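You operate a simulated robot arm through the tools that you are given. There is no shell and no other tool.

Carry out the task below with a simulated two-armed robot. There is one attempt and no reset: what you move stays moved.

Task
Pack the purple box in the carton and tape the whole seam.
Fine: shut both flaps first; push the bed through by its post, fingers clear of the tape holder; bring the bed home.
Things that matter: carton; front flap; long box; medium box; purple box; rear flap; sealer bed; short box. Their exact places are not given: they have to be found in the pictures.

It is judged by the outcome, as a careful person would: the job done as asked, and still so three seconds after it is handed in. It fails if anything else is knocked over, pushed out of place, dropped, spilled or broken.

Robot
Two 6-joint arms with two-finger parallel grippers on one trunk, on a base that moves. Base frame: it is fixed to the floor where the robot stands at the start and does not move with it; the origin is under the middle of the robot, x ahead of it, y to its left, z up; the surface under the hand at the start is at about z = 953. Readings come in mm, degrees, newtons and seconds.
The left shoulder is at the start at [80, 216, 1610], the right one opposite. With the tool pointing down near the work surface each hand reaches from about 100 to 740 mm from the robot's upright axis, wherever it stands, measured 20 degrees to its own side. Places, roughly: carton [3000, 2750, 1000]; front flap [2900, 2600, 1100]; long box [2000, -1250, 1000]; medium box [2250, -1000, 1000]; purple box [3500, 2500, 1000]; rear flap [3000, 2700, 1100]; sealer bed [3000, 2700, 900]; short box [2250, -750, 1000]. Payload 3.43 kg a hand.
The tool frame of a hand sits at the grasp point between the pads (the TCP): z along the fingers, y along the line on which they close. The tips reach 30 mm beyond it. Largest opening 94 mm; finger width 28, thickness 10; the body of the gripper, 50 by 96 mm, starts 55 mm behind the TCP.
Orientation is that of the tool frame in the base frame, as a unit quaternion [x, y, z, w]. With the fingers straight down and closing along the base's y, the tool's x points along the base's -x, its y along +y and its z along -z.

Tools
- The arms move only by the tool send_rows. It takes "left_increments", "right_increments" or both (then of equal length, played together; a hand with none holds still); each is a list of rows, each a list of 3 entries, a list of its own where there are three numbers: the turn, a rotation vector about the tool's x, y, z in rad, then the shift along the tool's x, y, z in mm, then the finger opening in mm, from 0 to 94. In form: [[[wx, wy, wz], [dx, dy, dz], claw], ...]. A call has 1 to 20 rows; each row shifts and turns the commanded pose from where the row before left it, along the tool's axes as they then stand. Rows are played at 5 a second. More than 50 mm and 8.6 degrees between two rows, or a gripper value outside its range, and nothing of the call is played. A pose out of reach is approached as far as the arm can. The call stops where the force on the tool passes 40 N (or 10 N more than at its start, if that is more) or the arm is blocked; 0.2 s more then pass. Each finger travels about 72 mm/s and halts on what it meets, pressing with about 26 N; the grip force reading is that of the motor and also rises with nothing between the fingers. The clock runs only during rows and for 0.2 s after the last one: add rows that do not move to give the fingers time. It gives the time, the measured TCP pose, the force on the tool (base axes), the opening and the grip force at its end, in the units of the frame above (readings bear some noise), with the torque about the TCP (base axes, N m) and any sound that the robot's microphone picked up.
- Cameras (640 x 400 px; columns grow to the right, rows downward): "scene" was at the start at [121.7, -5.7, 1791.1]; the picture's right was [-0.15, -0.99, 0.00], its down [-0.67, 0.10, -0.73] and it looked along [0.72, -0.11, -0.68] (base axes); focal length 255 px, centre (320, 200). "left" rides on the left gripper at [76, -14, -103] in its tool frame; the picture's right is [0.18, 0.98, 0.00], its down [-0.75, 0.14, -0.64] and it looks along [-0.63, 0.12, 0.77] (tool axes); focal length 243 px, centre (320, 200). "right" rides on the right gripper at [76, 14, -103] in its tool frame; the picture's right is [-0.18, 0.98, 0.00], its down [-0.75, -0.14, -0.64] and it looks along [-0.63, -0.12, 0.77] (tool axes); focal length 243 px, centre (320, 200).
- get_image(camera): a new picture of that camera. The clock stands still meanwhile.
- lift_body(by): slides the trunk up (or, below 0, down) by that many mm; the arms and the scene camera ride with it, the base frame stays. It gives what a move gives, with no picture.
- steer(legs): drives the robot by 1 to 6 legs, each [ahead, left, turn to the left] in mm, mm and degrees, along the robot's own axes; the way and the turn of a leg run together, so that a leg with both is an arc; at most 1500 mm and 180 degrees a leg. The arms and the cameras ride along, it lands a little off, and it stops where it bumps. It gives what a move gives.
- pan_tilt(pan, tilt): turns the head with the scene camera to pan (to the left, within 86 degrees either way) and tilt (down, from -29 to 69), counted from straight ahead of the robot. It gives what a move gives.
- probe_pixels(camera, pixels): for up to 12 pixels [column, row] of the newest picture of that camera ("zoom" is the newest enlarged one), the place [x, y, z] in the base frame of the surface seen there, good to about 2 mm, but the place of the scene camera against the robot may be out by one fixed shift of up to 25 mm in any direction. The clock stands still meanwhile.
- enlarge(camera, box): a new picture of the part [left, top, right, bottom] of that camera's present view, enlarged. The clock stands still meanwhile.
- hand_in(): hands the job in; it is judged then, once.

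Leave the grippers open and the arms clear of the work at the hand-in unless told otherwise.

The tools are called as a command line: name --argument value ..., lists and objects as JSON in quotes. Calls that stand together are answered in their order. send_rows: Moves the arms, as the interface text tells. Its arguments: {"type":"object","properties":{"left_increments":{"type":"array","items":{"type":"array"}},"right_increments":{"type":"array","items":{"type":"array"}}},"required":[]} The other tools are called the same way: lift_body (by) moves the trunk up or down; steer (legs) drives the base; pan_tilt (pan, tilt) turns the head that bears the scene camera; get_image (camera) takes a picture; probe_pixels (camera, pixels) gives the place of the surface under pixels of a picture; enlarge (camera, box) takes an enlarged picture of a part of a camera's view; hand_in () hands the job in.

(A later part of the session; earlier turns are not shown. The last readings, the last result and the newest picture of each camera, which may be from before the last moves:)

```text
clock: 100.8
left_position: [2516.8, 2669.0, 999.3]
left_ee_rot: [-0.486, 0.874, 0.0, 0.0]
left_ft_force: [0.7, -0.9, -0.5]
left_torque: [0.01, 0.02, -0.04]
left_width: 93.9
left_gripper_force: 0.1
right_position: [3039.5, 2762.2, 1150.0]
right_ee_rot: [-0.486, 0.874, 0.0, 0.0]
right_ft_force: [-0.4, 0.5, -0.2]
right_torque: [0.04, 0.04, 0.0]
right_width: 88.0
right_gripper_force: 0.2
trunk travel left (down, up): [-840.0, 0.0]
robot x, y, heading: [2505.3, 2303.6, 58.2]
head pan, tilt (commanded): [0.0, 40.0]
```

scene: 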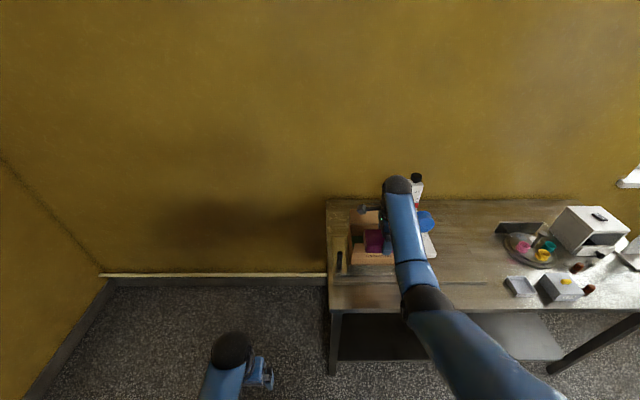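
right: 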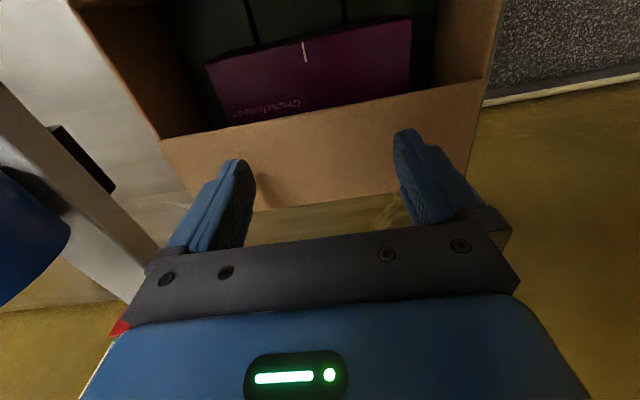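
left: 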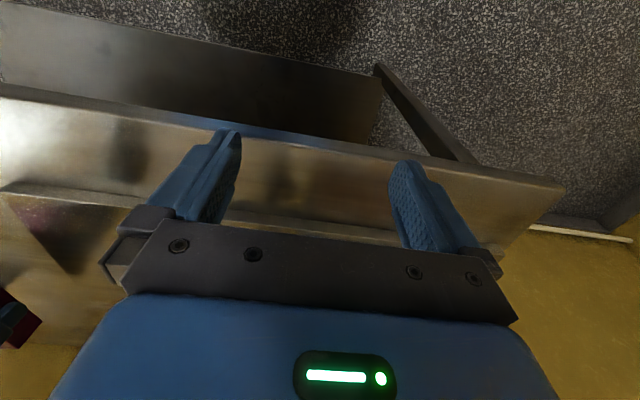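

Now back off 262 mm with the hand at z 1150.

steer --legs '[[-262, 0, 0]]'

send_rows --right_increments '[[[0, 0, 0], [0, 0, 0], 88], [[0, 0, 0], [0, 0, 0], 88]]'

get_image --camera "right"

get_image --camera "scene"

```text
clock: 102.7
left_position: [2380.2, 2448.5, 998.2]
left_ee_rot: [-0.486, 0.874, 0.0, -0.001]
left_ft_force: [-0.3, 1.0, -0.1]
left_torque: [-0.01, 0.04, -0.03]
left_width: 94.1
left_gripper_force: 0.1
right_position: [2904.6, 2544.1, 1146.7]
right_ee_rot: [-0.486, 0.874, -0.001, -0.001]
right_ft_force: [0.1, 0.1, -0.9]
right_torque: [0.01, 0.04, 0.05]
right_width: 88.4
right_gripper_force: 0.2
trunk travel left (down, up): [-840.0, 0.0]
robot x, y, heading: [2364.2, 2083.1, 58.1]
head pan, tilt (commanded): [0.0, 40.0]
```

```text
clock: 103.3
left_position: [2378.8, 2447.3, 998.5]
left_ee_rot: [-0.486, 0.874, 0.0, -0.001]
left_ft_force: [0.3, 0.6, -0.1]
left_torque: [0.01, -0.01, 0.05]
left_width: 93.9
left_gripper_force: 0.1
right_position: [2902.7, 2541.7, 1150.0]
right_ee_rot: [-0.486, 0.874, 0.0, -0.001]
right_ft_force: [0.5, -0.6, -0.3]
right_torque: [-0.02, 0.0, -0.02]
right_width: 88.0
right_gripper_force: 0.1
trunk travel left (down, up): [-840.0, 0.0]
robot x, y, heading: [2366.3, 2080.6, 58.4]
head pan, tilt (commanded): [0.0, 40.0]
```

```text
taken
```

right: 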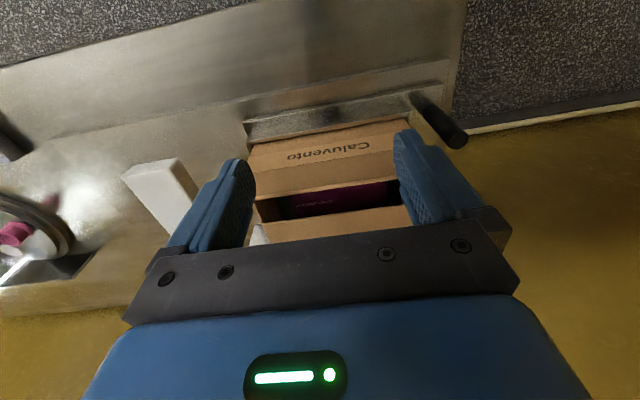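

```text
taken
```

scene: 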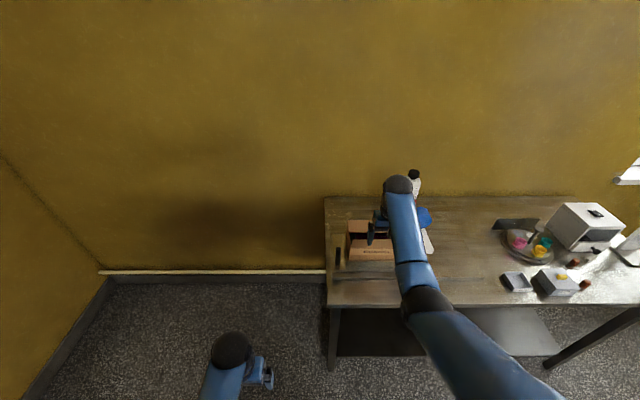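

Rear flap still shut. The hand is in front of the front flap (29 mm clearance). I lower it to z 1095 and pull the arm in by 90 mm, then drive the base 90 mm ahead, to have arm reach for the push.

send_rows --right_increments '[[[0, 0, 0], [4, 0, 10], 88], [[0, 0, 0], [4, 0, 15], 88], [[0, 0, 0], [10, 0, 15], 88], [[0, 0, 0], [12, 0, 15], 88], [[0, 0, 0], [15, 0, 0], 88], [[0, 0, 0], [15, 0, 0], 88], [[0, 0, 0], [15, 0, 0], 88], [[0, 0, 0], [15, 0, 0], 88], [[0, 0, 0], [0, 0, 0], 88]]'

steer --legs '[[85, 0, 0]]'

send_rows --right_increments '[[[0, 0, 0], [0, 0, 0], 88], [[0, 0, 0], [0, 0, 0], 88]]'

get_image --camera "right"

```text
clock: 105.3
left_position: [2378.1, 2447.0, 999.8]
left_ee_rot: [-0.486, 0.874, 0.001, 0.0]
left_ft_force: [-0.7, -0.6, -0.8]
left_torque: [0.02, 0.0, 0.03]
left_width: 94.1
left_gripper_force: 0.2
right_position: [2854.7, 2464.6, 1094.0]
right_ee_rot: [-0.486, 0.874, 0.0, 0.0]
right_ft_force: [0.6, 0.6, -0.6]
right_torque: [0.0, 0.0, 0.04]
right_width: 87.9
right_gripper_force: 0.0
trunk travel left (down, up): [-840.0, 0.0]
robot x, y, heading: [2365.2, 2078.5, 58.3]
head pan, tilt (commanded): [0.0, 40.0]
```

```text
clock: 106.4
left_position: [2416.6, 2509.5, 1001.9]
left_ee_rot: [-0.485, 0.874, 0.002, 0.004]
left_ft_force: [-0.1, -0.5, 0.2]
left_torque: [0.07, -0.05, 0.0]
left_width: 93.8
left_gripper_force: 0.1
right_position: [2893.7, 2525.3, 1100.1]
right_ee_rot: [-0.487, 0.874, 0.002, 0.005]
right_ft_force: [-1.3, 0.1, 0.6]
right_torque: [0.08, -0.06, 0.03]
right_width: 88.1
right_gripper_force: 0.1
trunk travel left (down, up): [-840.0, 0.0]
robot x, y, heading: [2408.1, 2150.3, 58.1]
head pan, tilt (commanded): [0.0, 40.0]
```

```text
clock: 107.0
left_position: [2418.9, 2513.1, 1000.3]
left_ee_rot: [-0.485, 0.874, 0.001, 0.001]
left_ft_force: [0.5, -0.1, -0.2]
left_torque: [0.01, 0.0, 0.02]
left_width: 93.9
left_gripper_force: 0.1
right_position: [2896.5, 2531.6, 1096.5]
right_ee_rot: [-0.486, 0.874, 0.001, 0.001]
right_ft_force: [0.0, 0.1, 0.3]
right_torque: [0.01, -0.04, -0.03]
right_width: 88.1
right_gripper_force: 0.0
trunk travel left (down, up): [-840.0, 0.0]
robot x, y, heading: [2410.3, 2146.6, 58.1]
head pan, tilt (commanded): [0.0, 40.0]
```

```text
taken
```

right: 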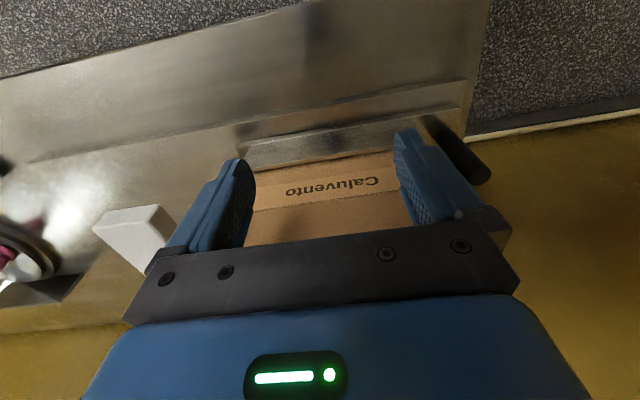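

Fingers now ≈41 mm in front of the flap's top edge. I push 71 mm ahead to bring the front flap past upright.

send_rows --right_increments '[[[0, 0, 0], [-8, 0, 0], 88], [[0, 0, 0], [-8, 0, 0], 88], [[0, 0, 0], [-8, 0, 0], 88], [[0, 0, 0], [-8, 0, 0], 88], [[0, 0, 0], [-8, 0, 0], 88], [[0, 0, 0], [-8, 0, 0], 88], [[0, 0, 0], [-8, 0, 0], 88], [[0, 0, 0], [-8, 0, 0], 88], [[0, 0, 0], [-7, 0, 0], 88], [[0, 0, 0], [0, 0, 0], 88]]'

get_image --camera "right"

```text
clock: 109.2
left_position: [2422.1, 2516.5, 999.8]
left_ee_rot: [-0.486, 0.874, -0.001, -0.001]
left_ft_force: [0.1, -0.1, -0.5]
left_torque: [0.01, 0.0, 0.0]
left_width: 93.8
left_gripper_force: 0.1
right_position: [2934.8, 2594.0, 1095.1]
right_ee_rot: [-0.486, 0.874, 0.0, 0.001]
right_ft_force: [0.1, -0.4, 0.2]
right_torque: [-0.03, -0.01, -0.01]
right_width: 88.3
right_gripper_force: 0.0
trunk travel left (down, up): [-840.0, 0.0]
robot x, y, heading: [2406.7, 2151.7, 57.9]
head pan, tilt (commanded): [0.0, 40.0]
```

```text
taken
```

right: 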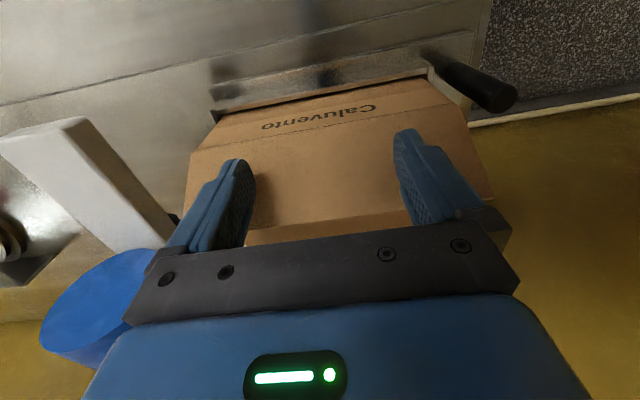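

The front flap is past upright. I continue along the arc, ahead and down.

send_rows --right_increments '[[[0, 0, 0], [-7, 0, 1], 88], [[0, 0, 0], [-6, 0, 2], 88], [[0, 0, 0], [-6, 0, 2], 88], [[0, 0, 0], [-6, 0, 4], 88], [[0, 0, 0], [-6, 0, 5], 88], [[0, 0, 0], [-4, 0, 6], 88], [[0, 0, 0], [-4, 0, 6], 88], [[0, 0, 0], [0, 0, 0], 88]]'

get_image --camera "right"

```text
clock: 111.0
left_position: [2420.9, 2516.4, 999.3]
left_ee_rot: [-0.486, 0.874, -0.001, 0.0]
left_ft_force: [0.3, -0.2, 0.5]
left_torque: [-0.01, 0.0, -0.01]
left_width: 94.0
left_gripper_force: 0.1
right_position: [2956.4, 2627.2, 1068.0]
right_ee_rot: [-0.486, 0.874, 0.0, 0.0]
right_ft_force: [0.5, -0.3, 0.3]
right_torque: [0.01, 0.01, 0.02]
right_width: 88.1
right_gripper_force: 0.1
trunk travel left (down, up): [-840.0, 0.0]
robot x, y, heading: [2410.5, 2150.2, 58.4]
head pan, tilt (commanded): [0.0, 40.0]
```

```text
taken
```

right: 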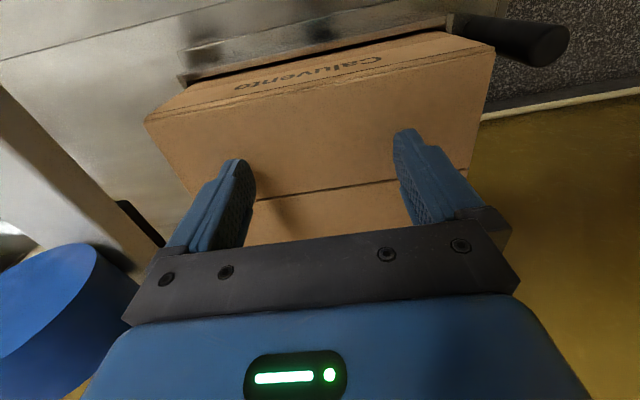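

Almost shut; I press the last 10 mm.

send_rows --right_increments '[[[0, 0, 0], [-1, 0, 4], 88], [[0, 0, 0], [-1, 0, 3], 88], [[0, 0, 0], [0, 0, 3], 88], [[0, 0, 0], [0, 0, 1], 88], [[0, 0, 0], [0, 0, 0], 88]]'

get_image --camera "right"

```text
clock: 112.2
left_position: [2420.7, 2515.6, 998.6]
left_ee_rot: [-0.486, 0.874, 0.001, 0.001]
left_ft_force: [0.6, 0.3, -0.2]
left_torque: [0.03, -0.01, 0.01]
left_width: 94.0
left_gripper_force: 0.1
right_position: [2959.2, 2629.1, 1059.4]
right_ee_rot: [-0.485, 0.874, 0.002, 0.003]
right_ft_force: [1.3, -0.1, 11.9]
right_torque: [0.03, 0.24, -0.03]
right_width: 88.1
right_gripper_force: 0.1
trunk travel left (down, up): [-840.0, 0.0]
robot x, y, heading: [2411.8, 2150.7, 58.1]
head pan, tilt (commanded): [0.0, 40.0]
```

```text
taken
```

right: 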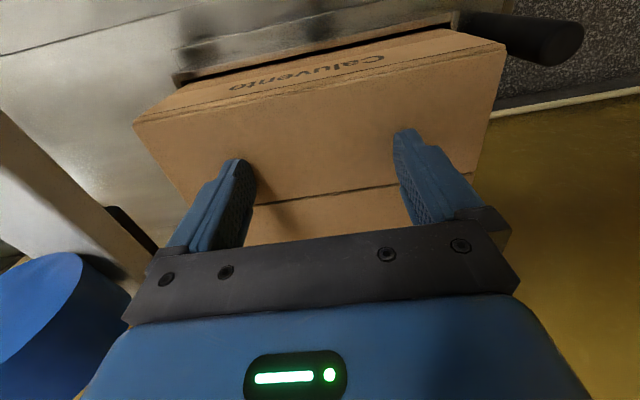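

Shut: 12 N at tip z≈1029. I rise 45 mm and measure both flaps' heights.

send_rows --right_increments '[[[0, 0, 0], [0, 0, -5], 88], [[0, 0, 0], [0, 0, -10], 88], [[0, 0, 0], [0, 0, -10], 88], [[0, 0, 0], [0, 0, -10], 88], [[0, 0, 0], [0, 0, -8], 88], [[0, 0, 0], [0, 0, 0], 88]]'

get_image --camera "right"

probe_pixels --camera "right" --pixels '[[300, 120], [300, 160], [300, 175], [320, 195], [200, 140], [450, 80], [470, 60], [390, 90], [150, 150], [420, 60]]'

```text
clock: 113.6
left_position: [2421.1, 2516.5, 1000.3]
left_ee_rot: [-0.485, 0.874, -0.001, -0.001]
left_ft_force: [-0.2, 0.6, 0.2]
left_torque: [0.03, 0.03, 0.01]
left_width: 94.1
left_gripper_force: 0.0
right_position: [2957.6, 2628.2, 1099.9]
right_ee_rot: [-0.487, 0.873, 0.0, 0.0]
right_ft_force: [0.3, -0.2, -0.1]
right_torque: [0.01, -0.01, 0.0]
right_width: 88.4
right_gripper_force: 0.1
trunk travel left (down, up): [-840.0, 0.0]
robot x, y, heading: [2408.8, 2151.5, 58.1]
head pan, tilt (commanded): [0.0, 40.0]
```

```text
taken
```

right: 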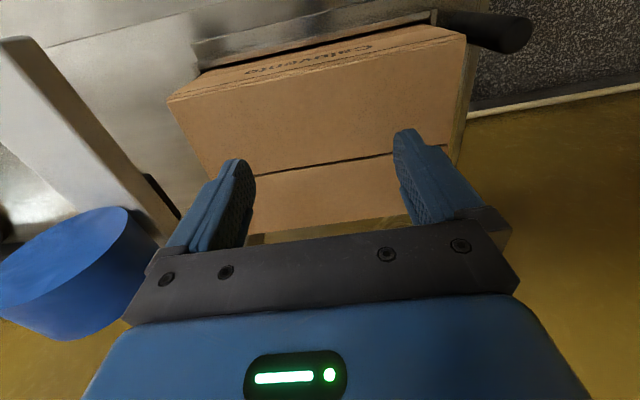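

```text
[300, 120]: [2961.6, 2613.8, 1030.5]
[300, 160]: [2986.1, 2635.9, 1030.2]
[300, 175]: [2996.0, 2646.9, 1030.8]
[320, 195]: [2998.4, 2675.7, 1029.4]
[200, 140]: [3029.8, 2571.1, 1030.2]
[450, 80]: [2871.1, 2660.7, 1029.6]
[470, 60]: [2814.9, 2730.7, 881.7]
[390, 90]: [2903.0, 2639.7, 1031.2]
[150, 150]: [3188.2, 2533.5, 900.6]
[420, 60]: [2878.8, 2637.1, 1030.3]
```

Both flaps lie flat at z≈1030. Next the post (black, at (490, 30)): I probe it.

probe_pixels --camera "right" --pixels '[[515, 38], [520, 28], [490, 30], [465, 20], [445, 18], [500, 45], [505, 18], [480, 12], [437, 15], [300, 40], [240, 55], [400, 15]]'

enlarge --camera "right" --box '[400, 0, 560, 100]'

```text
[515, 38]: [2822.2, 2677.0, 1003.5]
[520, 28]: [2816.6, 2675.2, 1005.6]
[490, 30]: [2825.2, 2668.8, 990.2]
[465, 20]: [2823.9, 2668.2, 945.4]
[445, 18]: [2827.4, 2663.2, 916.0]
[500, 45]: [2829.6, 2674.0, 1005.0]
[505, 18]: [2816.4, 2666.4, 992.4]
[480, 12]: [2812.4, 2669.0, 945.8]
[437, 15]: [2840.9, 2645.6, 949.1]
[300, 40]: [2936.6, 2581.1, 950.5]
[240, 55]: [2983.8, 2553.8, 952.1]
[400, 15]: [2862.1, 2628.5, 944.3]
```

```text
4.00 times, centred on (480, 50) of right
```

zoom: 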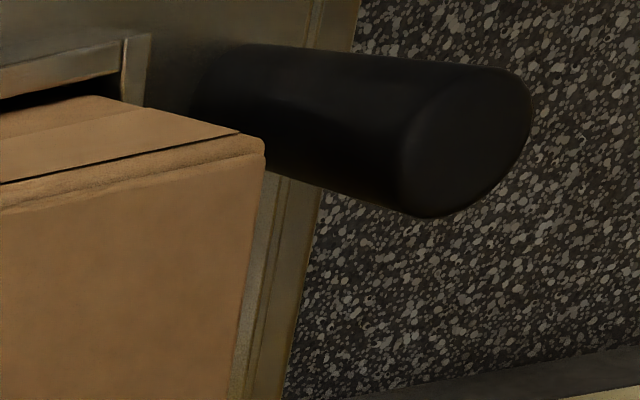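

Post: centre ≈ A 988, B 3762, radius ≈11, top z≈1005. My plan: reach it from the front with the right hand pitched forward ~70° so that its body stays low and in front of the tape arm (underside ≈1056, front at B≈3705). First I back away from the carton 220 mm.

steer --legs '[[-220, 0, 0]]'

send_rows --right_increments '[[[0, -0.14, 0], [0, 0, 0], 60], [[0, -0.14, 0], [0, 0, 0], 60], [[0, -0.14, 0], [0, 0, 0], 60], [[0, -0.14, 0], [0, 0, 0], 60], [[0, -0.14, 0], [0, 0, 0], 60], [[0, -0.14, 0], [0, 0, 0], 60], [[0, -0.14, 0], [0, 0, 0], 60], [[0, -0.14, 0], [0, 0, 0], 60], [[0, -0.14, 0], [0, 0, 0], 60]]'

get_image --camera "right"

get_image --camera "scene"

```text
clock: 115.3
left_position: [2307.4, 2332.7, 998.5]
left_ee_rot: [-0.486, 0.874, -0.001, -0.002]
left_ft_force: [0.0, 0.7, -0.5]
left_torque: [-0.02, 0.02, 0.01]
left_width: 94.1
left_gripper_force: 0.0
right_position: [2843.5, 2446.7, 1097.5]
right_ee_rot: [-0.487, 0.874, -0.001, -0.001]
right_ft_force: [0.2, 0.0, -0.9]
right_torque: [-0.04, 0.06, -0.01]
right_width: 88.0
right_gripper_force: 0.1
trunk travel left (down, up): [-840.0, 0.0]
robot x, y, heading: [2293.5, 1965.7, 58.0]
head pan, tilt (commanded): [0.0, 40.0]
```

```text
clock: 117.3
left_position: [2305.0, 2329.9, 1000.0]
left_ee_rot: [-0.487, 0.874, -0.001, 0.0]
left_ft_force: [-0.1, 0.3, -0.1]
left_torque: [-0.03, -0.02, 0.01]
left_width: 94.2
left_gripper_force: 0.0
right_position: [2841.3, 2442.8, 1100.1]
right_ee_rot: [-0.393, 0.705, 0.287, 0.515]
right_ft_force: [0.3, -0.2, 0.3]
right_torque: [0.01, -0.02, 0.0]
right_width: 60.1
right_gripper_force: 0.1
trunk travel left (down, up): [-840.0, 0.0]
robot x, y, heading: [2292.3, 1964.2, 58.2]
head pan, tilt (commanded): [0.0, 40.0]
```

```text
taken
```

right: 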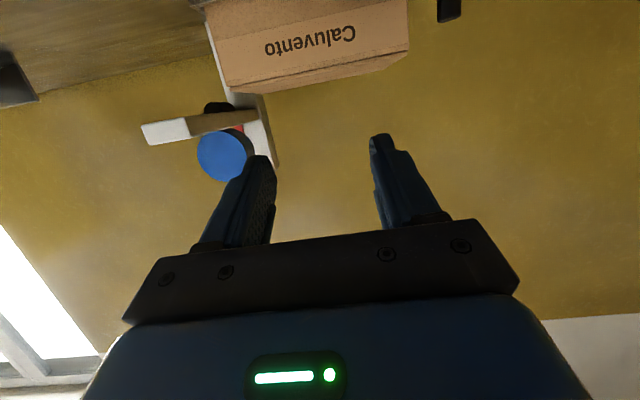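

```text
taken
```

scene: 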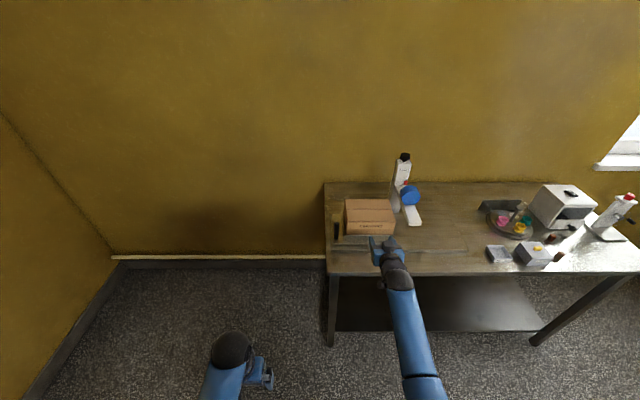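

The pitch works (72° forward); carton looks neatly shut in the scene view. Now I bring the hand to post level in the free space in front: 140 mm left, 122 mm down, 75 mm back, opening 40.

send_rows --right_increments '[[[0, 0, 0], [13.9, 14, -3.45], 40], [[0, 0, 0], [13.9, 14, -3.45], 40], [[0, 0, 0], [13.9, 14, -3.45], 40], [[0, 0, 0], [13.9, 14, -3.45], 40], [[0, 0, 0], [13.9, 14, -3.45], 40], [[0, 0, 0], [13.9, 14, -3.45], 40], [[0, 0, 0], [13.9, 14, -3.45], 40], [[0, 0, 0], [13.9, 14, -3.45], 40], [[0, 0, 0], [13.9, 14, -3.45], 40], [[0, 0, 0], [13.9, 14, -3.45], 40], [[0, 0, 0], [0, 0, 0], 40]]'

get_image --camera "right"

```text
clock: 119.7
left_position: [2304.5, 2330.2, 999.1]
left_ee_rot: [-0.486, 0.874, -0.001, 0.0]
left_ft_force: [0.7, 0.7, -0.8]
left_torque: [0.0, -0.03, 0.01]
left_width: 94.1
left_gripper_force: 0.1
right_position: [2681.4, 2453.2, 978.4]
right_ee_rot: [-0.394, 0.706, 0.287, 0.515]
right_ft_force: [-0.5, -0.3, 0.5]
right_torque: [-0.01, 0.02, 0.0]
right_width: 39.8
right_gripper_force: 0.2
trunk travel left (down, up): [-840.0, 0.0]
robot x, y, heading: [2293.7, 1962.4, 58.3]
head pan, tilt (commanded): [0.0, 40.0]
```

```text
taken
```

right: 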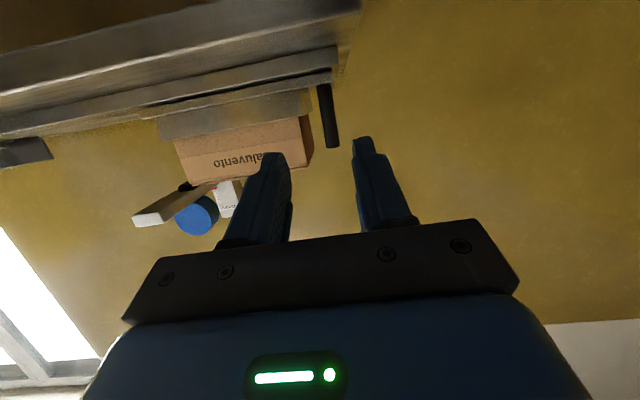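

The post at (328, 115) lies right between the fingers in view. I probe it, the rail parts and the tape arm from this low viewpoint.

probe_pixels --camera "right" --pixels '[[328, 90], [328, 115], [330, 140], [322, 115], [335, 115], [200, 195], [160, 220], [197, 215], [228, 195], [310, 135], [250, 100], [290, 85]]'

enlarge --camera "right" --box '[120, 40, 380, 260]'

```text
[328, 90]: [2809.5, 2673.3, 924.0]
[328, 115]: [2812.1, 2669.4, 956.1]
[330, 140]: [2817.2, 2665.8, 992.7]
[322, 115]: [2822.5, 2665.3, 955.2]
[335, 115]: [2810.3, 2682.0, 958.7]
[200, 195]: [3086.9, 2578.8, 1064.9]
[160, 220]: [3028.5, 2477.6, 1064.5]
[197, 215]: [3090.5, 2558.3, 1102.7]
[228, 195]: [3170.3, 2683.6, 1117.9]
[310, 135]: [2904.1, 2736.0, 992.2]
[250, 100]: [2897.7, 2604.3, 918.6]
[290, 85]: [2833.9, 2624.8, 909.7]
```

```text
1.82 times, centred on (250, 150) of right
```

zoom: 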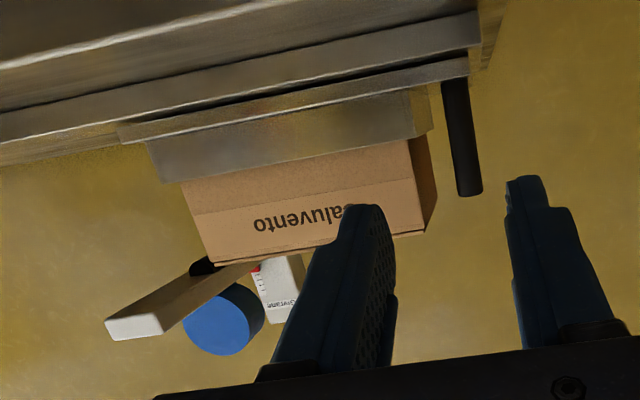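

Post centre A≈986, B≈3762 — the hand is at A 986. The tape arm's underside is z≈1065. I drive ahead 178 mm so the tips stop ≈45 mm short of the post.

steer --legs '[[178, 0, 0]]'

send_rows --right_increments '[[[0, 0, 0], [0, 0, 0], 40], [[0, 0, 0], [0, 0, 0], 40]]'

get_image --camera "right"

get_image --camera "scene"

```text
clock: 121.2
left_position: [2398.2, 2478.0, 1000.5]
left_ee_rot: [-0.485, 0.874, 0.0, 0.001]
left_ft_force: [-0.6, -0.1, 0.4]
left_torque: [0.02, -0.03, -0.01]
left_width: 94.0
left_gripper_force: 0.0
right_position: [2775.3, 2600.0, 981.7]
right_ee_rot: [-0.392, 0.706, 0.286, 0.517]
right_ft_force: [0.5, -0.3, -0.7]
right_torque: [0.02, -0.03, 0.0]
right_width: 40.0
right_gripper_force: 0.0
trunk travel left (down, up): [-840.0, 0.0]
robot x, y, heading: [2387.7, 2113.9, 58.1]
head pan, tilt (commanded): [0.0, 40.0]
```

```text
clock: 121.8
left_position: [2398.3, 2478.2, 1000.9]
left_ee_rot: [-0.486, 0.874, 0.0, -0.001]
left_ft_force: [-0.1, -0.4, -0.1]
left_torque: [-0.02, -0.02, 0.0]
left_width: 94.1
left_gripper_force: 0.0
right_position: [2777.3, 2600.5, 979.1]
right_ee_rot: [-0.392, 0.705, 0.287, 0.516]
right_ft_force: [0.2, 0.0, 0.8]
right_torque: [0.0, 0.0, -0.01]
right_width: 39.9
right_gripper_force: 0.2
trunk travel left (down, up): [-840.0, 0.0]
robot x, y, heading: [2384.7, 2112.7, 58.0]
head pan, tilt (commanded): [0.0, 40.0]
```

```text
taken
```

right: 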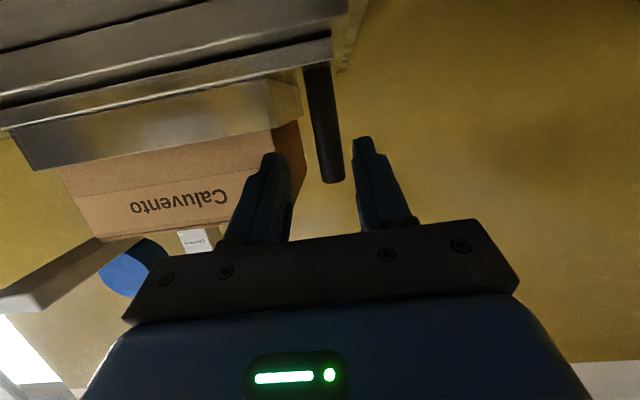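

```text
taken
```

scene: 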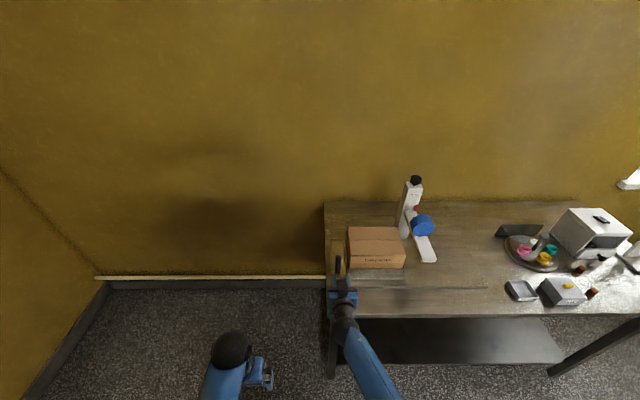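

I shift 4 mm left, 5 mm up and advance 88 mm so the post comes between the pads.

send_rows --right_increments '[[[0, 0, 0], [-3.94, 2, 10.3], 40], [[0, 0, 0], [-3.94, 2, 10.3], 40], [[0, 0, 0], [-3.94, 0, 10.3], 40], [[0, 0, 0], [-3.94, 0, 10.3], 40], [[0, 0, 0], [-3.94, 0, 10.3], 40], [[0, 0, 0], [-3.94, 0, 10.3], 40], [[0, 0, 0], [-3.94, 0, 10.3], 40], [[0, 0, 0], [-3.94, 0, 10.3], 40], [[0, 0, 0], [0, 0, 0], 40]]'

get_image --camera "right"

```text
clock: 123.8
left_position: [2399.0, 2480.3, 1000.3]
left_ee_rot: [-0.485, 0.874, -0.001, -0.001]
left_ft_force: [-0.6, 1.1, 0.3]
left_torque: [-0.02, 0.02, -0.01]
left_width: 93.8
left_gripper_force: 0.0
right_position: [2819.9, 2678.8, 984.1]
right_ee_rot: [-0.393, 0.707, 0.286, 0.515]
right_ft_force: [0.2, -0.4, 0.5]
right_torque: [-0.02, 0.02, 0.05]
right_width: 40.2
right_gripper_force: 0.0
trunk travel left (down, up): [-840.0, 0.0]
robot x, y, heading: [2388.1, 2112.1, 57.7]
head pan, tilt (commanded): [0.0, 40.0]
```

```text
taken
```

right: 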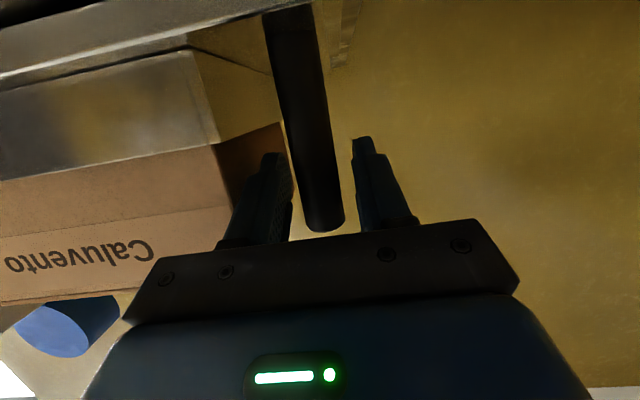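

The post is between the pads (hand at A 985, B 3763). I narrow to 27 mm to cage the post, then push right along the rail, 120 mm first at a calm pace.

send_rows --right_increments '[[[0, 0, 0], [0, 0, 0], 32], [[0, 0, 0], [0, 0, 0], 27], [[0, 0, 0], [0, 0, 0], 27], [[0, 0, 0], [0, -4, 0], 27], [[0, 0, 0], [0, -8, 0], 27], [[0, 0, 0], [0, -8, 0], 27], [[0, 0, 0], [0, -8, 0], 27], [[0, 0, 0], [0, -8, 0], 27], [[0, 0, 0], [0, -8, 0], 27], [[0, 0, 0], [0, -8, 0], 27], [[0, 0, 0], [0, -8, 0], 27]]'

get_image --camera "right"

get_image --camera "scene"

```text
clock: 126.2
left_position: [2400.2, 2480.2, 999.3]
left_ee_rot: [-0.485, 0.875, 0.0, -0.001]
left_ft_force: [0.1, 0.4, -0.6]
left_torque: [-0.01, 0.01, 0.02]
left_width: 93.9
left_gripper_force: 0.0
right_position: [2871.3, 2647.6, 983.2]
right_ee_rot: [-0.392, 0.706, 0.285, 0.516]
right_ft_force: [-1.7, 1.8, -0.4]
right_torque: [-0.05, -0.02, -0.03]
right_width: 28.6
right_gripper_force: 1.1
trunk travel left (down, up): [-840.0, 0.0]
robot x, y, heading: [2385.5, 2116.2, 57.9]
head pan, tilt (commanded): [0.0, 40.0]
```

```text
taken
```

right: 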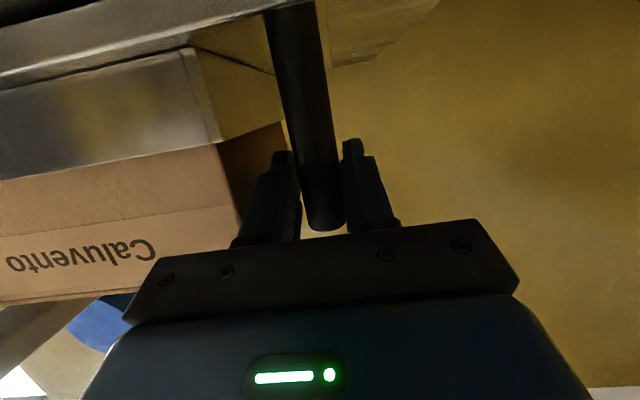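

```text
taken
```

scene: 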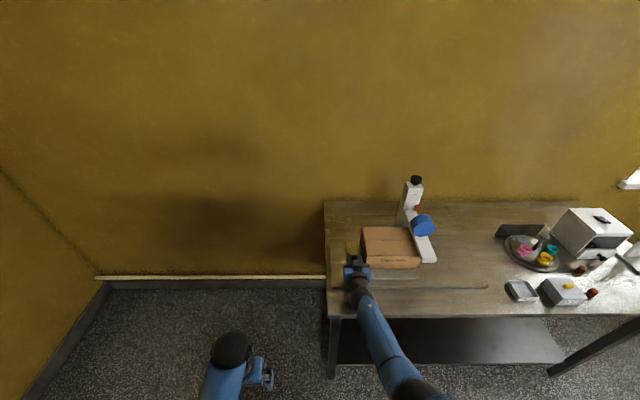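

The bed slides easily (≈2.5 N). Hand now at A 1045. I continue 112 mm and check clearances to the tape arm.

send_rows --right_increments '[[[0, 0, 0], [0, -8, 0], 27], [[0, 0, 0], [0, -8, 0], 27], [[0, 0, 0], [0, -8, 0], 27], [[0, 0, 0], [0, -8, 0], 27], [[0, 0, 0], [0, -8, 0], 27], [[0, 0, 0], [0, -8, 0], 27], [[0, 0, 0], [0, -8, 0], 27], [[0, 0, 0], [0, -8, 0], 27], [[0, 0, 0], [0, -8, 0], 27], [[0, 0, 0], [0, -8, 0], 27], [[0, 0, 0], [0, -8, 0], 27], [[0, 0, 0], [0, -8, 0], 27], [[0, 0, 0], [0, -8, 0], 27], [[0, 0, 0], [0, -8, 0], 27]]'

get_image --camera "right"

enlarge --camera "scene" --box '[320, 160, 480, 330]'

```text
clock: 129.2
left_position: [2397.8, 2481.5, 999.5]
left_ee_rot: [-0.486, 0.874, -0.001, -0.001]
left_ft_force: [-0.8, 0.1, -0.5]
left_torque: [0.0, -0.03, -0.01]
left_width: 94.1
left_gripper_force: 0.0
right_position: [2947.9, 2599.8, 980.8]
right_ee_rot: [-0.393, 0.707, 0.284, 0.515]
right_ft_force: [-1.6, 1.6, 0.9]
right_torque: [-0.02, -0.01, 0.02]
right_width: 28.7
right_gripper_force: 1.7
right hand out of reach, approached as far as the arm can: row 11, 12, 13, 14
trunk travel left (down, up): [-840.0, 0.0]
robot x, y, heading: [2386.6, 2111.9, 57.8]
head pan, tilt (commanded): [0.0, 40.0]
```

```text
taken
```

right: 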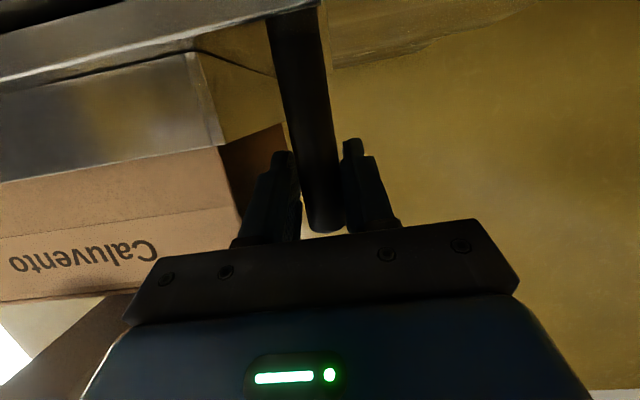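

```text
2.35 times, centred on (400, 245) of scene
```

zoom: 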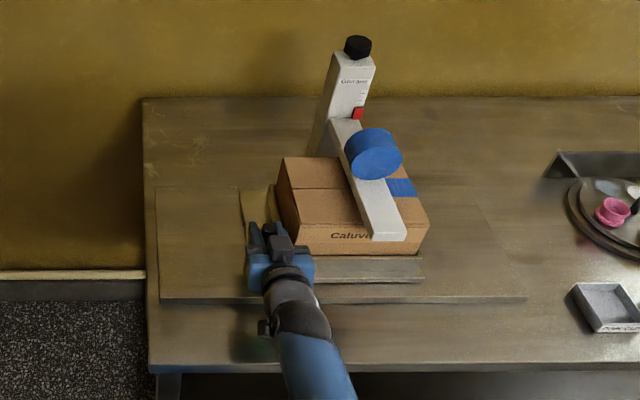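

The tape is being laid on the seam (blue strip at zoom (405, 187)). The arm is at its reach limit (A≈1136), so I open to 40, withdraw 90 mm from the post, and reposition the base 150 mm right and 70 mm ahead.

send_rows --right_increments '[[[0, 0, 0], [0, 0, 0], 34], [[0, 0, 0], [0, 0, 0], 40], [[0, 0, 0], [0, 0, 0], 40], [[0, 0, 0], [3, 0, -9.5], 40], [[0, 0, 0], [3, 0, -9.5], 40], [[0, 0, 0], [3, 0, -9.5], 40], [[0, 0, 0], [3, 0, -9.5], 40], [[0, 0, 0], [3, 0, -9.5], 40], [[0, 0, 0], [3, 0, -9.5], 40], [[0, 0, 0], [3, 0, -9.5], 40], [[0, 0, 0], [3, 0, -9.5], 40], [[0, 0, 0], [3, 0, -9.5], 40], [[0, 0, 0], [3, 0, -9.5], 40]]'

get_image --camera "right"

```text
clock: 132.0
left_position: [2399.7, 2479.4, 998.9]
left_ee_rot: [-0.485, 0.874, -0.001, 0.0]
left_ft_force: [-1.1, 0.4, 0.5]
left_torque: [0.03, -0.01, 0.01]
left_width: 93.9
left_gripper_force: 0.1
right_position: [2894.7, 2514.9, 983.6]
right_ee_rot: [-0.392, 0.707, 0.286, 0.515]
right_ft_force: [-0.7, 0.6, -0.6]
right_torque: [0.0, -0.03, 0.0]
right_width: 40.0
right_gripper_force: 0.2
trunk travel left (down, up): [-840.0, 0.0]
robot x, y, heading: [2382.4, 2115.2, 58.0]
head pan, tilt (commanded): [0.0, 40.0]
```

```text
taken
```

right: 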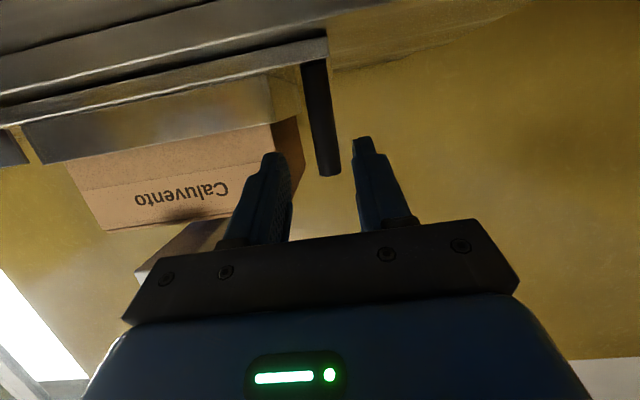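

Clear of the post. I bring the arm 150 mm left and 70 mm back relative to my body, then drive the base 150 right and 70 ahead, so the hand ends where it is now but with more reach to the right.

send_rows --right_increments '[[[0, 0, 0], [1.93, 13.6, -6.07], 40], [[0, 0, 0], [1.93, 13.6, -6.07], 40], [[0, 0, 0], [1.93, 13.6, -6.07], 40], [[0, 0, 0], [1.93, 13.6, -6.07], 40], [[0, 0, 0], [1.93, 13.6, -6.07], 40], [[0, 0, 0], [1.93, 13.6, -6.07], 40], [[0, 0, 0], [1.93, 13.6, -6.07], 40], [[0, 0, 0], [1.93, 13.6, -6.07], 40], [[0, 0, 0], [1.93, 13.6, -6.07], 40], [[0, 0, 0], [1.93, 13.6, -6.07], 40], [[0, 0, 0], [1.93, 13.6, -6.07], 40], [[0, 0, 0], [0, 0, 0], 40]]'

steer --legs '[[0, -150, 0], [70, 0, 0]]'

send_rows --right_increments '[[[0, 0, 0], [0, 0, 0], 40], [[0, 0, 0], [0, 0, 0], 40]]'

get_image --camera "right"

```text
clock: 134.6
left_position: [2399.4, 2480.3, 1000.4]
left_ee_rot: [-0.485, 0.875, -0.001, 0.0]
left_ft_force: [0.6, 0.2, -0.2]
left_torque: [0.05, -0.03, -0.04]
left_width: 94.0
left_gripper_force: 0.1
right_position: [2729.9, 2535.1, 984.2]
right_ee_rot: [-0.392, 0.706, 0.286, 0.516]
right_ft_force: [-0.3, -0.4, -0.9]
right_torque: [-0.02, 0.01, 0.0]
right_width: 40.2
right_gripper_force: 0.0
trunk travel left (down, up): [-840.0, 0.0]
robot x, y, heading: [2386.9, 2112.3, 58.0]
head pan, tilt (commanded): [0.0, 40.0]
```

```text
clock: 136.6
left_position: [2557.0, 2452.0, 1002.3]
left_ee_rot: [-0.485, 0.875, 0.001, 0.003]
left_ft_force: [0.1, -0.4, -0.4]
left_torque: [0.04, -0.02, 0.0]
left_width: 94.1
left_gripper_force: 0.2
right_position: [2888.6, 2506.2, 988.5]
right_ee_rot: [-0.392, 0.703, 0.287, 0.519]
right_ft_force: [-1.6, -0.8, 0.5]
right_torque: [0.0, 0.02, -0.03]
right_width: 40.1
right_gripper_force: 0.1
trunk travel left (down, up): [-840.0, 0.0]
robot x, y, heading: [2549.5, 2089.6, 57.6]
head pan, tilt (commanded): [0.0, 40.0]
```

```text
clock: 137.2
left_position: [2560.3, 2456.6, 1000.8]
left_ee_rot: [-0.484, 0.875, 0.001, 0.0]
left_ft_force: [-0.3, -1.2, 0.8]
left_torque: [0.01, 0.01, 0.01]
left_width: 94.2
left_gripper_force: 0.2
right_position: [2891.1, 2510.5, 985.7]
right_ee_rot: [-0.392, 0.705, 0.286, 0.516]
right_ft_force: [-0.5, -1.0, 0.7]
right_torque: [0.01, 0.02, 0.01]
right_width: 40.1
right_gripper_force: 0.1
trunk travel left (down, up): [-840.0, 0.0]
robot x, y, heading: [2549.5, 2093.4, 57.8]
head pan, tilt (commanded): [0.0, 40.0]
```

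```text
taken
```

right: 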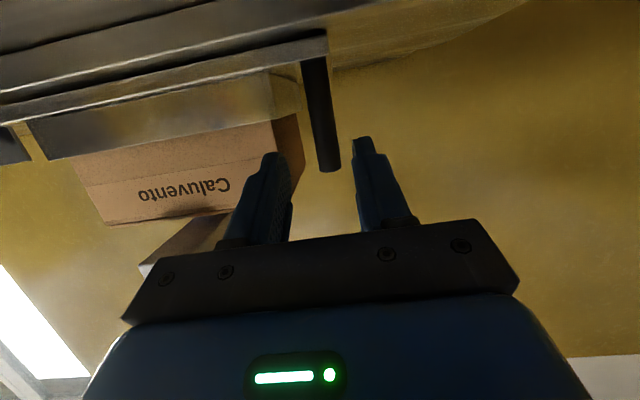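

The hand is in front of the post again, same spot, with the base farther right. I advance 105 mm to cage the post.

send_rows --right_increments '[[[0, 0, 0], [-3.01, 1, 10.1], 40], [[0, 0, 0], [-3.01, 1, 10.1], 40], [[0, 0, 0], [-3.01, 0, 10.1], 40], [[0, 0, 0], [-3.01, 0, 10.1], 40], [[0, 0, 0], [-3.01, 0, 10.1], 40], [[0, 0, 0], [-3.01, 0, 10.1], 40], [[0, 0, 0], [-3.01, 0, 10.1], 40], [[0, 0, 0], [-3.01, 0, 10.1], 40], [[0, 0, 0], [-3.01, 0, 10.1], 40], [[0, 0, 0], [-3.01, 0, 10.1], 40], [[0, 0, 0], [0, 0, 0], 40], [[0, 0, 0], [0, 0, 0], 32], [[0, 0, 0], [0, 0, 0], 27], [[0, 0, 0], [0, 0, 0], 27]]'

get_image --camera "right"

```text
clock: 140.2
left_position: [2562.4, 2458.9, 1000.4]
left_ee_rot: [-0.485, 0.875, 0.0, -0.001]
left_ft_force: [-0.1, -0.2, -0.6]
left_torque: [-0.01, -0.01, 0.0]
left_width: 93.9
left_gripper_force: 0.0
right_position: [2949.0, 2604.7, 981.0]
right_ee_rot: [-0.392, 0.707, 0.285, 0.515]
right_ft_force: [0.6, 0.9, -0.1]
right_torque: [0.02, 0.02, 0.02]
right_width: 26.9
right_gripper_force: 0.3
trunk travel left (down, up): [-840.0, 0.0]
robot x, y, heading: [2552.7, 2091.2, 57.9]
head pan, tilt (commanded): [0.0, 40.0]
```

```text
taken
```

right: 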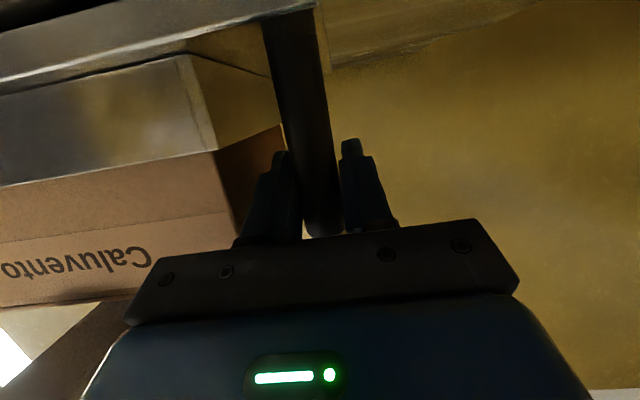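

Post caged. I push on, 120 mm to A≈1254.

send_rows --right_increments '[[[0, 0, 0], [0, -4, 0], 27], [[0, 0, 0], [0, -8, 0], 27], [[0, 0, 0], [0, -8, 0], 27], [[0, 0, 0], [0, -8, 0], 27], [[0, 0, 0], [0, -8, 0], 27], [[0, 0, 0], [0, -8, 0], 27], [[0, 0, 0], [0, -8, 0], 27], [[0, 0, 0], [0, -8, 0], 27], [[0, 0, 0], [0, -8, 0], 27], [[0, 0, 0], [0, -8, 0], 27], [[0, 0, 0], [0, -8, 0], 27], [[0, 0, 0], [0, -8, 0], 27], [[0, 0, 0], [0, -8, 0], 27], [[0, 0, 0], [0, -8, 0], 27], [[0, 0, 0], [0, -8, 0], 27]]'

get_image --camera "right"

get_image --camera "scene"

```text
clock: 143.3
left_position: [2562.2, 2458.2, 999.7]
left_ee_rot: [-0.485, 0.874, 0.0, -0.001]
left_ft_force: [0.8, -0.3, -0.7]
left_torque: [-0.01, -0.03, 0.0]
left_width: 93.9
left_gripper_force: 0.1
right_position: [3045.7, 2540.8, 980.8]
right_ee_rot: [-0.391, 0.707, 0.285, 0.515]
right_ft_force: [-3.2, 1.2, 1.1]
right_torque: [-0.01, 0.0, 0.01]
right_width: 28.3
right_gripper_force: 1.0
trunk travel left (down, up): [-840.0, 0.0]
robot x, y, heading: [2545.7, 2093.4, 58.2]
head pan, tilt (commanded): [0.0, 40.0]
```

```text
taken
```

right: 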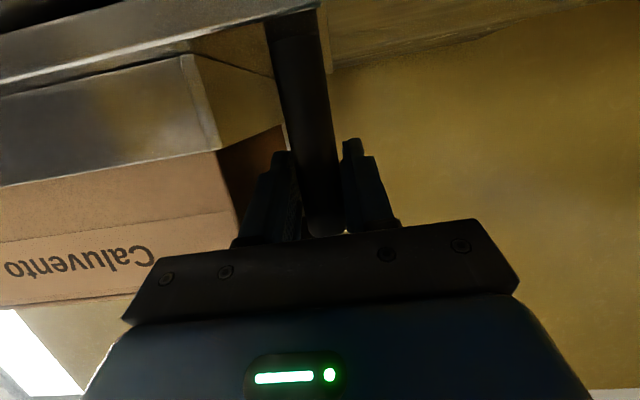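

```text
taken
```

scene: 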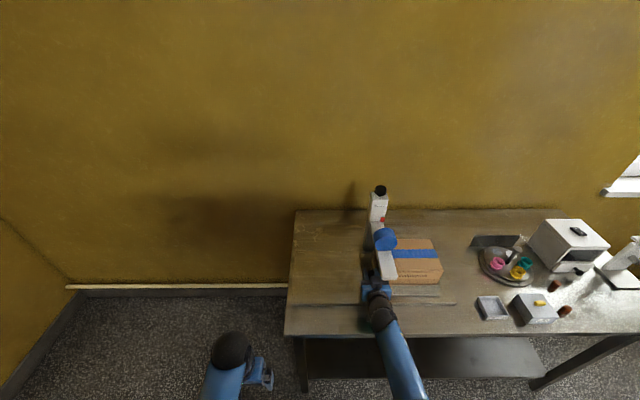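

Tape covers most of the seam. I enlarge to see how much is left.

enlarge --camera "scene" --box '[340, 175, 468, 325]'

enlarge --camera "scene" --box '[350, 215, 460, 300]'

```text
2.67 times, centred on (404, 250) of scene
```

zoom: 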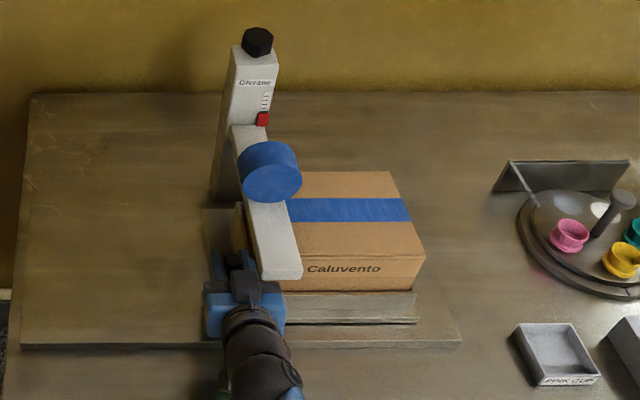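

```text
4.71 times, centred on (405, 258) of scene
```

zoom: 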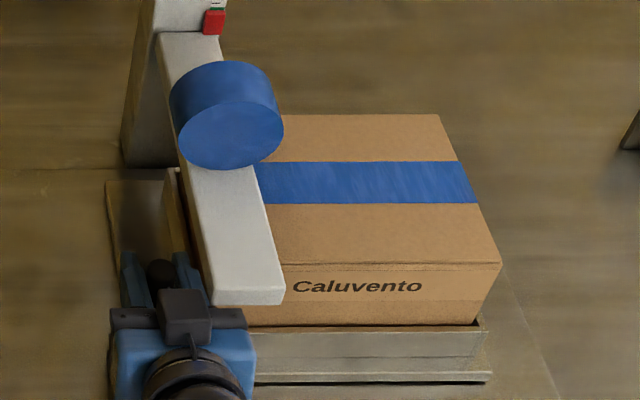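

The carton's left end is just under the arm; I push another 48 mm in smaller steps to run the whole seam through, watching the force for the end stop.

send_rows --right_increments '[[[0, 0, 0], [0, -6, 0], 27], [[0, 0, 0], [0, -6, 0], 27], [[0, 0, 0], [0, -6, 0], 27], [[0, 0, 0], [0, -6, 0], 27], [[0, 0, 0], [0, -6, 0], 27], [[0, 0, 0], [0, -6, 0], 27], [[0, 0, 0], [0, -6, 0], 27], [[0, 0, 0], [0, -6, 0], 27]]'

get_image --camera "right"

enlarge --camera "scene" --box '[350, 205, 470, 305]'

```text
clock: 144.1
left_position: [2556.0, 2459.7, 999.5]
left_ee_rot: [-0.487, 0.873, 0.0, 0.0]
left_ft_force: [0.1, -0.5, 0.5]
left_torque: [-0.01, 0.02, 0.03]
left_width: 94.0
left_gripper_force: 0.1
right_position: [3047.0, 2542.6, 980.7]
right_ee_rot: [-0.402, 0.701, 0.288, 0.514]
right_ft_force: [-24.9, 14.3, 0.7]
right_torque: [-0.97, -1.67, -1.76]
right_width: 27.0
right_gripper_force: 0.1
trunk travel left (down, up): [-840.0, 0.0]
robot x, y, heading: [2547.5, 2092.5, 58.0]
head pan, tilt (commanded): [0.0, 40.0]
stopped in row 3 (right hand): the force on the tool passed its limit at 44 N (the readings are from after the stop); the commanded pose is now the measured one
```

```text
taken
```

right: 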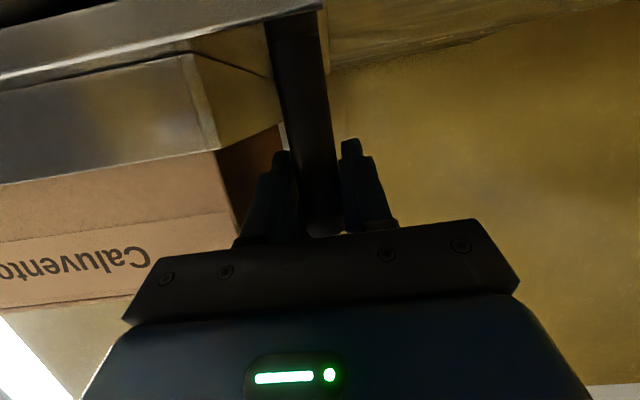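

```text
4.00 times, centred on (410, 255) of scene
```

zoom: 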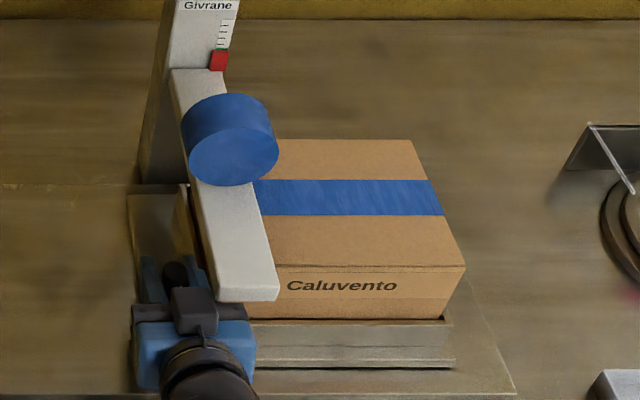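

The stop's force and torque point to a contact ≈61 mm toward me and 67 mm above the grasp point: the small block on top of the gripper touched the tape arm's left side at A≈1266. I must lower/retract that part. I open to 40, ease 3 mm left, pull back 17 mm and pitch the hand ~10° flatter, so the block ends in front of and below the arm.

send_rows --right_increments '[[[0, 0, 0], [0, 0, 0], 34], [[0, 0, 0], [0, 0, 0], 40], [[0.018, 0, 0.006], [0, 3, 0], 40], [[0, 0, 0], [0.7, 0, -8.7], 40], [[0, 0, 0], [0.7, 0, -8.7], 40], [[0, -0.06, 0], [0, 0, 0], 40], [[0, -0.06, 0], [0, 0, 0], 40], [[0, -0.06, 0], [0, 0, 0], 40], [[0, 0, 0], [0, 0, 0], 40]]'

get_image --camera "right"

enlarge --camera "scene" --box '[350, 205, 470, 305]'

```text
clock: 146.1
left_position: [2559.5, 2459.3, 998.1]
left_ee_rot: [-0.486, 0.874, -0.001, -0.001]
left_ft_force: [-0.4, 0.0, -0.5]
left_torque: [0.01, 0.02, -0.02]
left_width: 94.1
left_gripper_force: 0.0
right_position: [3046.9, 2522.7, 983.6]
right_ee_rot: [-0.373, 0.7, 0.279, 0.542]
right_ft_force: [-2.2, 0.8, 0.3]
right_torque: [0.01, 0.01, 0.03]
right_width: 41.3
right_gripper_force: 1.4
right hand out of reach, approached as far as the arm can: row 7
trunk travel left (down, up): [-840.0, 0.0]
robot x, y, heading: [2549.8, 2094.7, 58.0]
head pan, tilt (commanded): [0.0, 40.0]
```

```text
taken
```

right: 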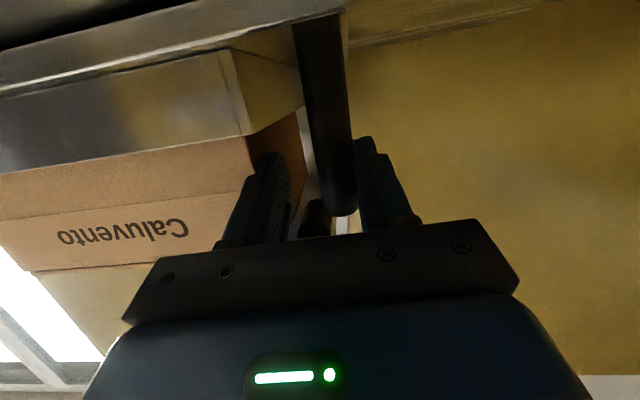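

```text
4.00 times, centred on (410, 255) of scene
```

zoom: 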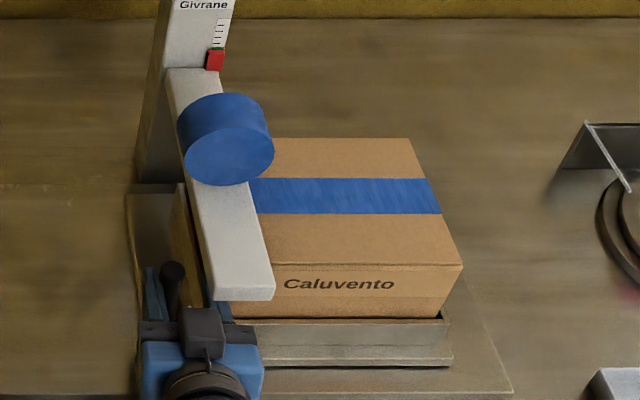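

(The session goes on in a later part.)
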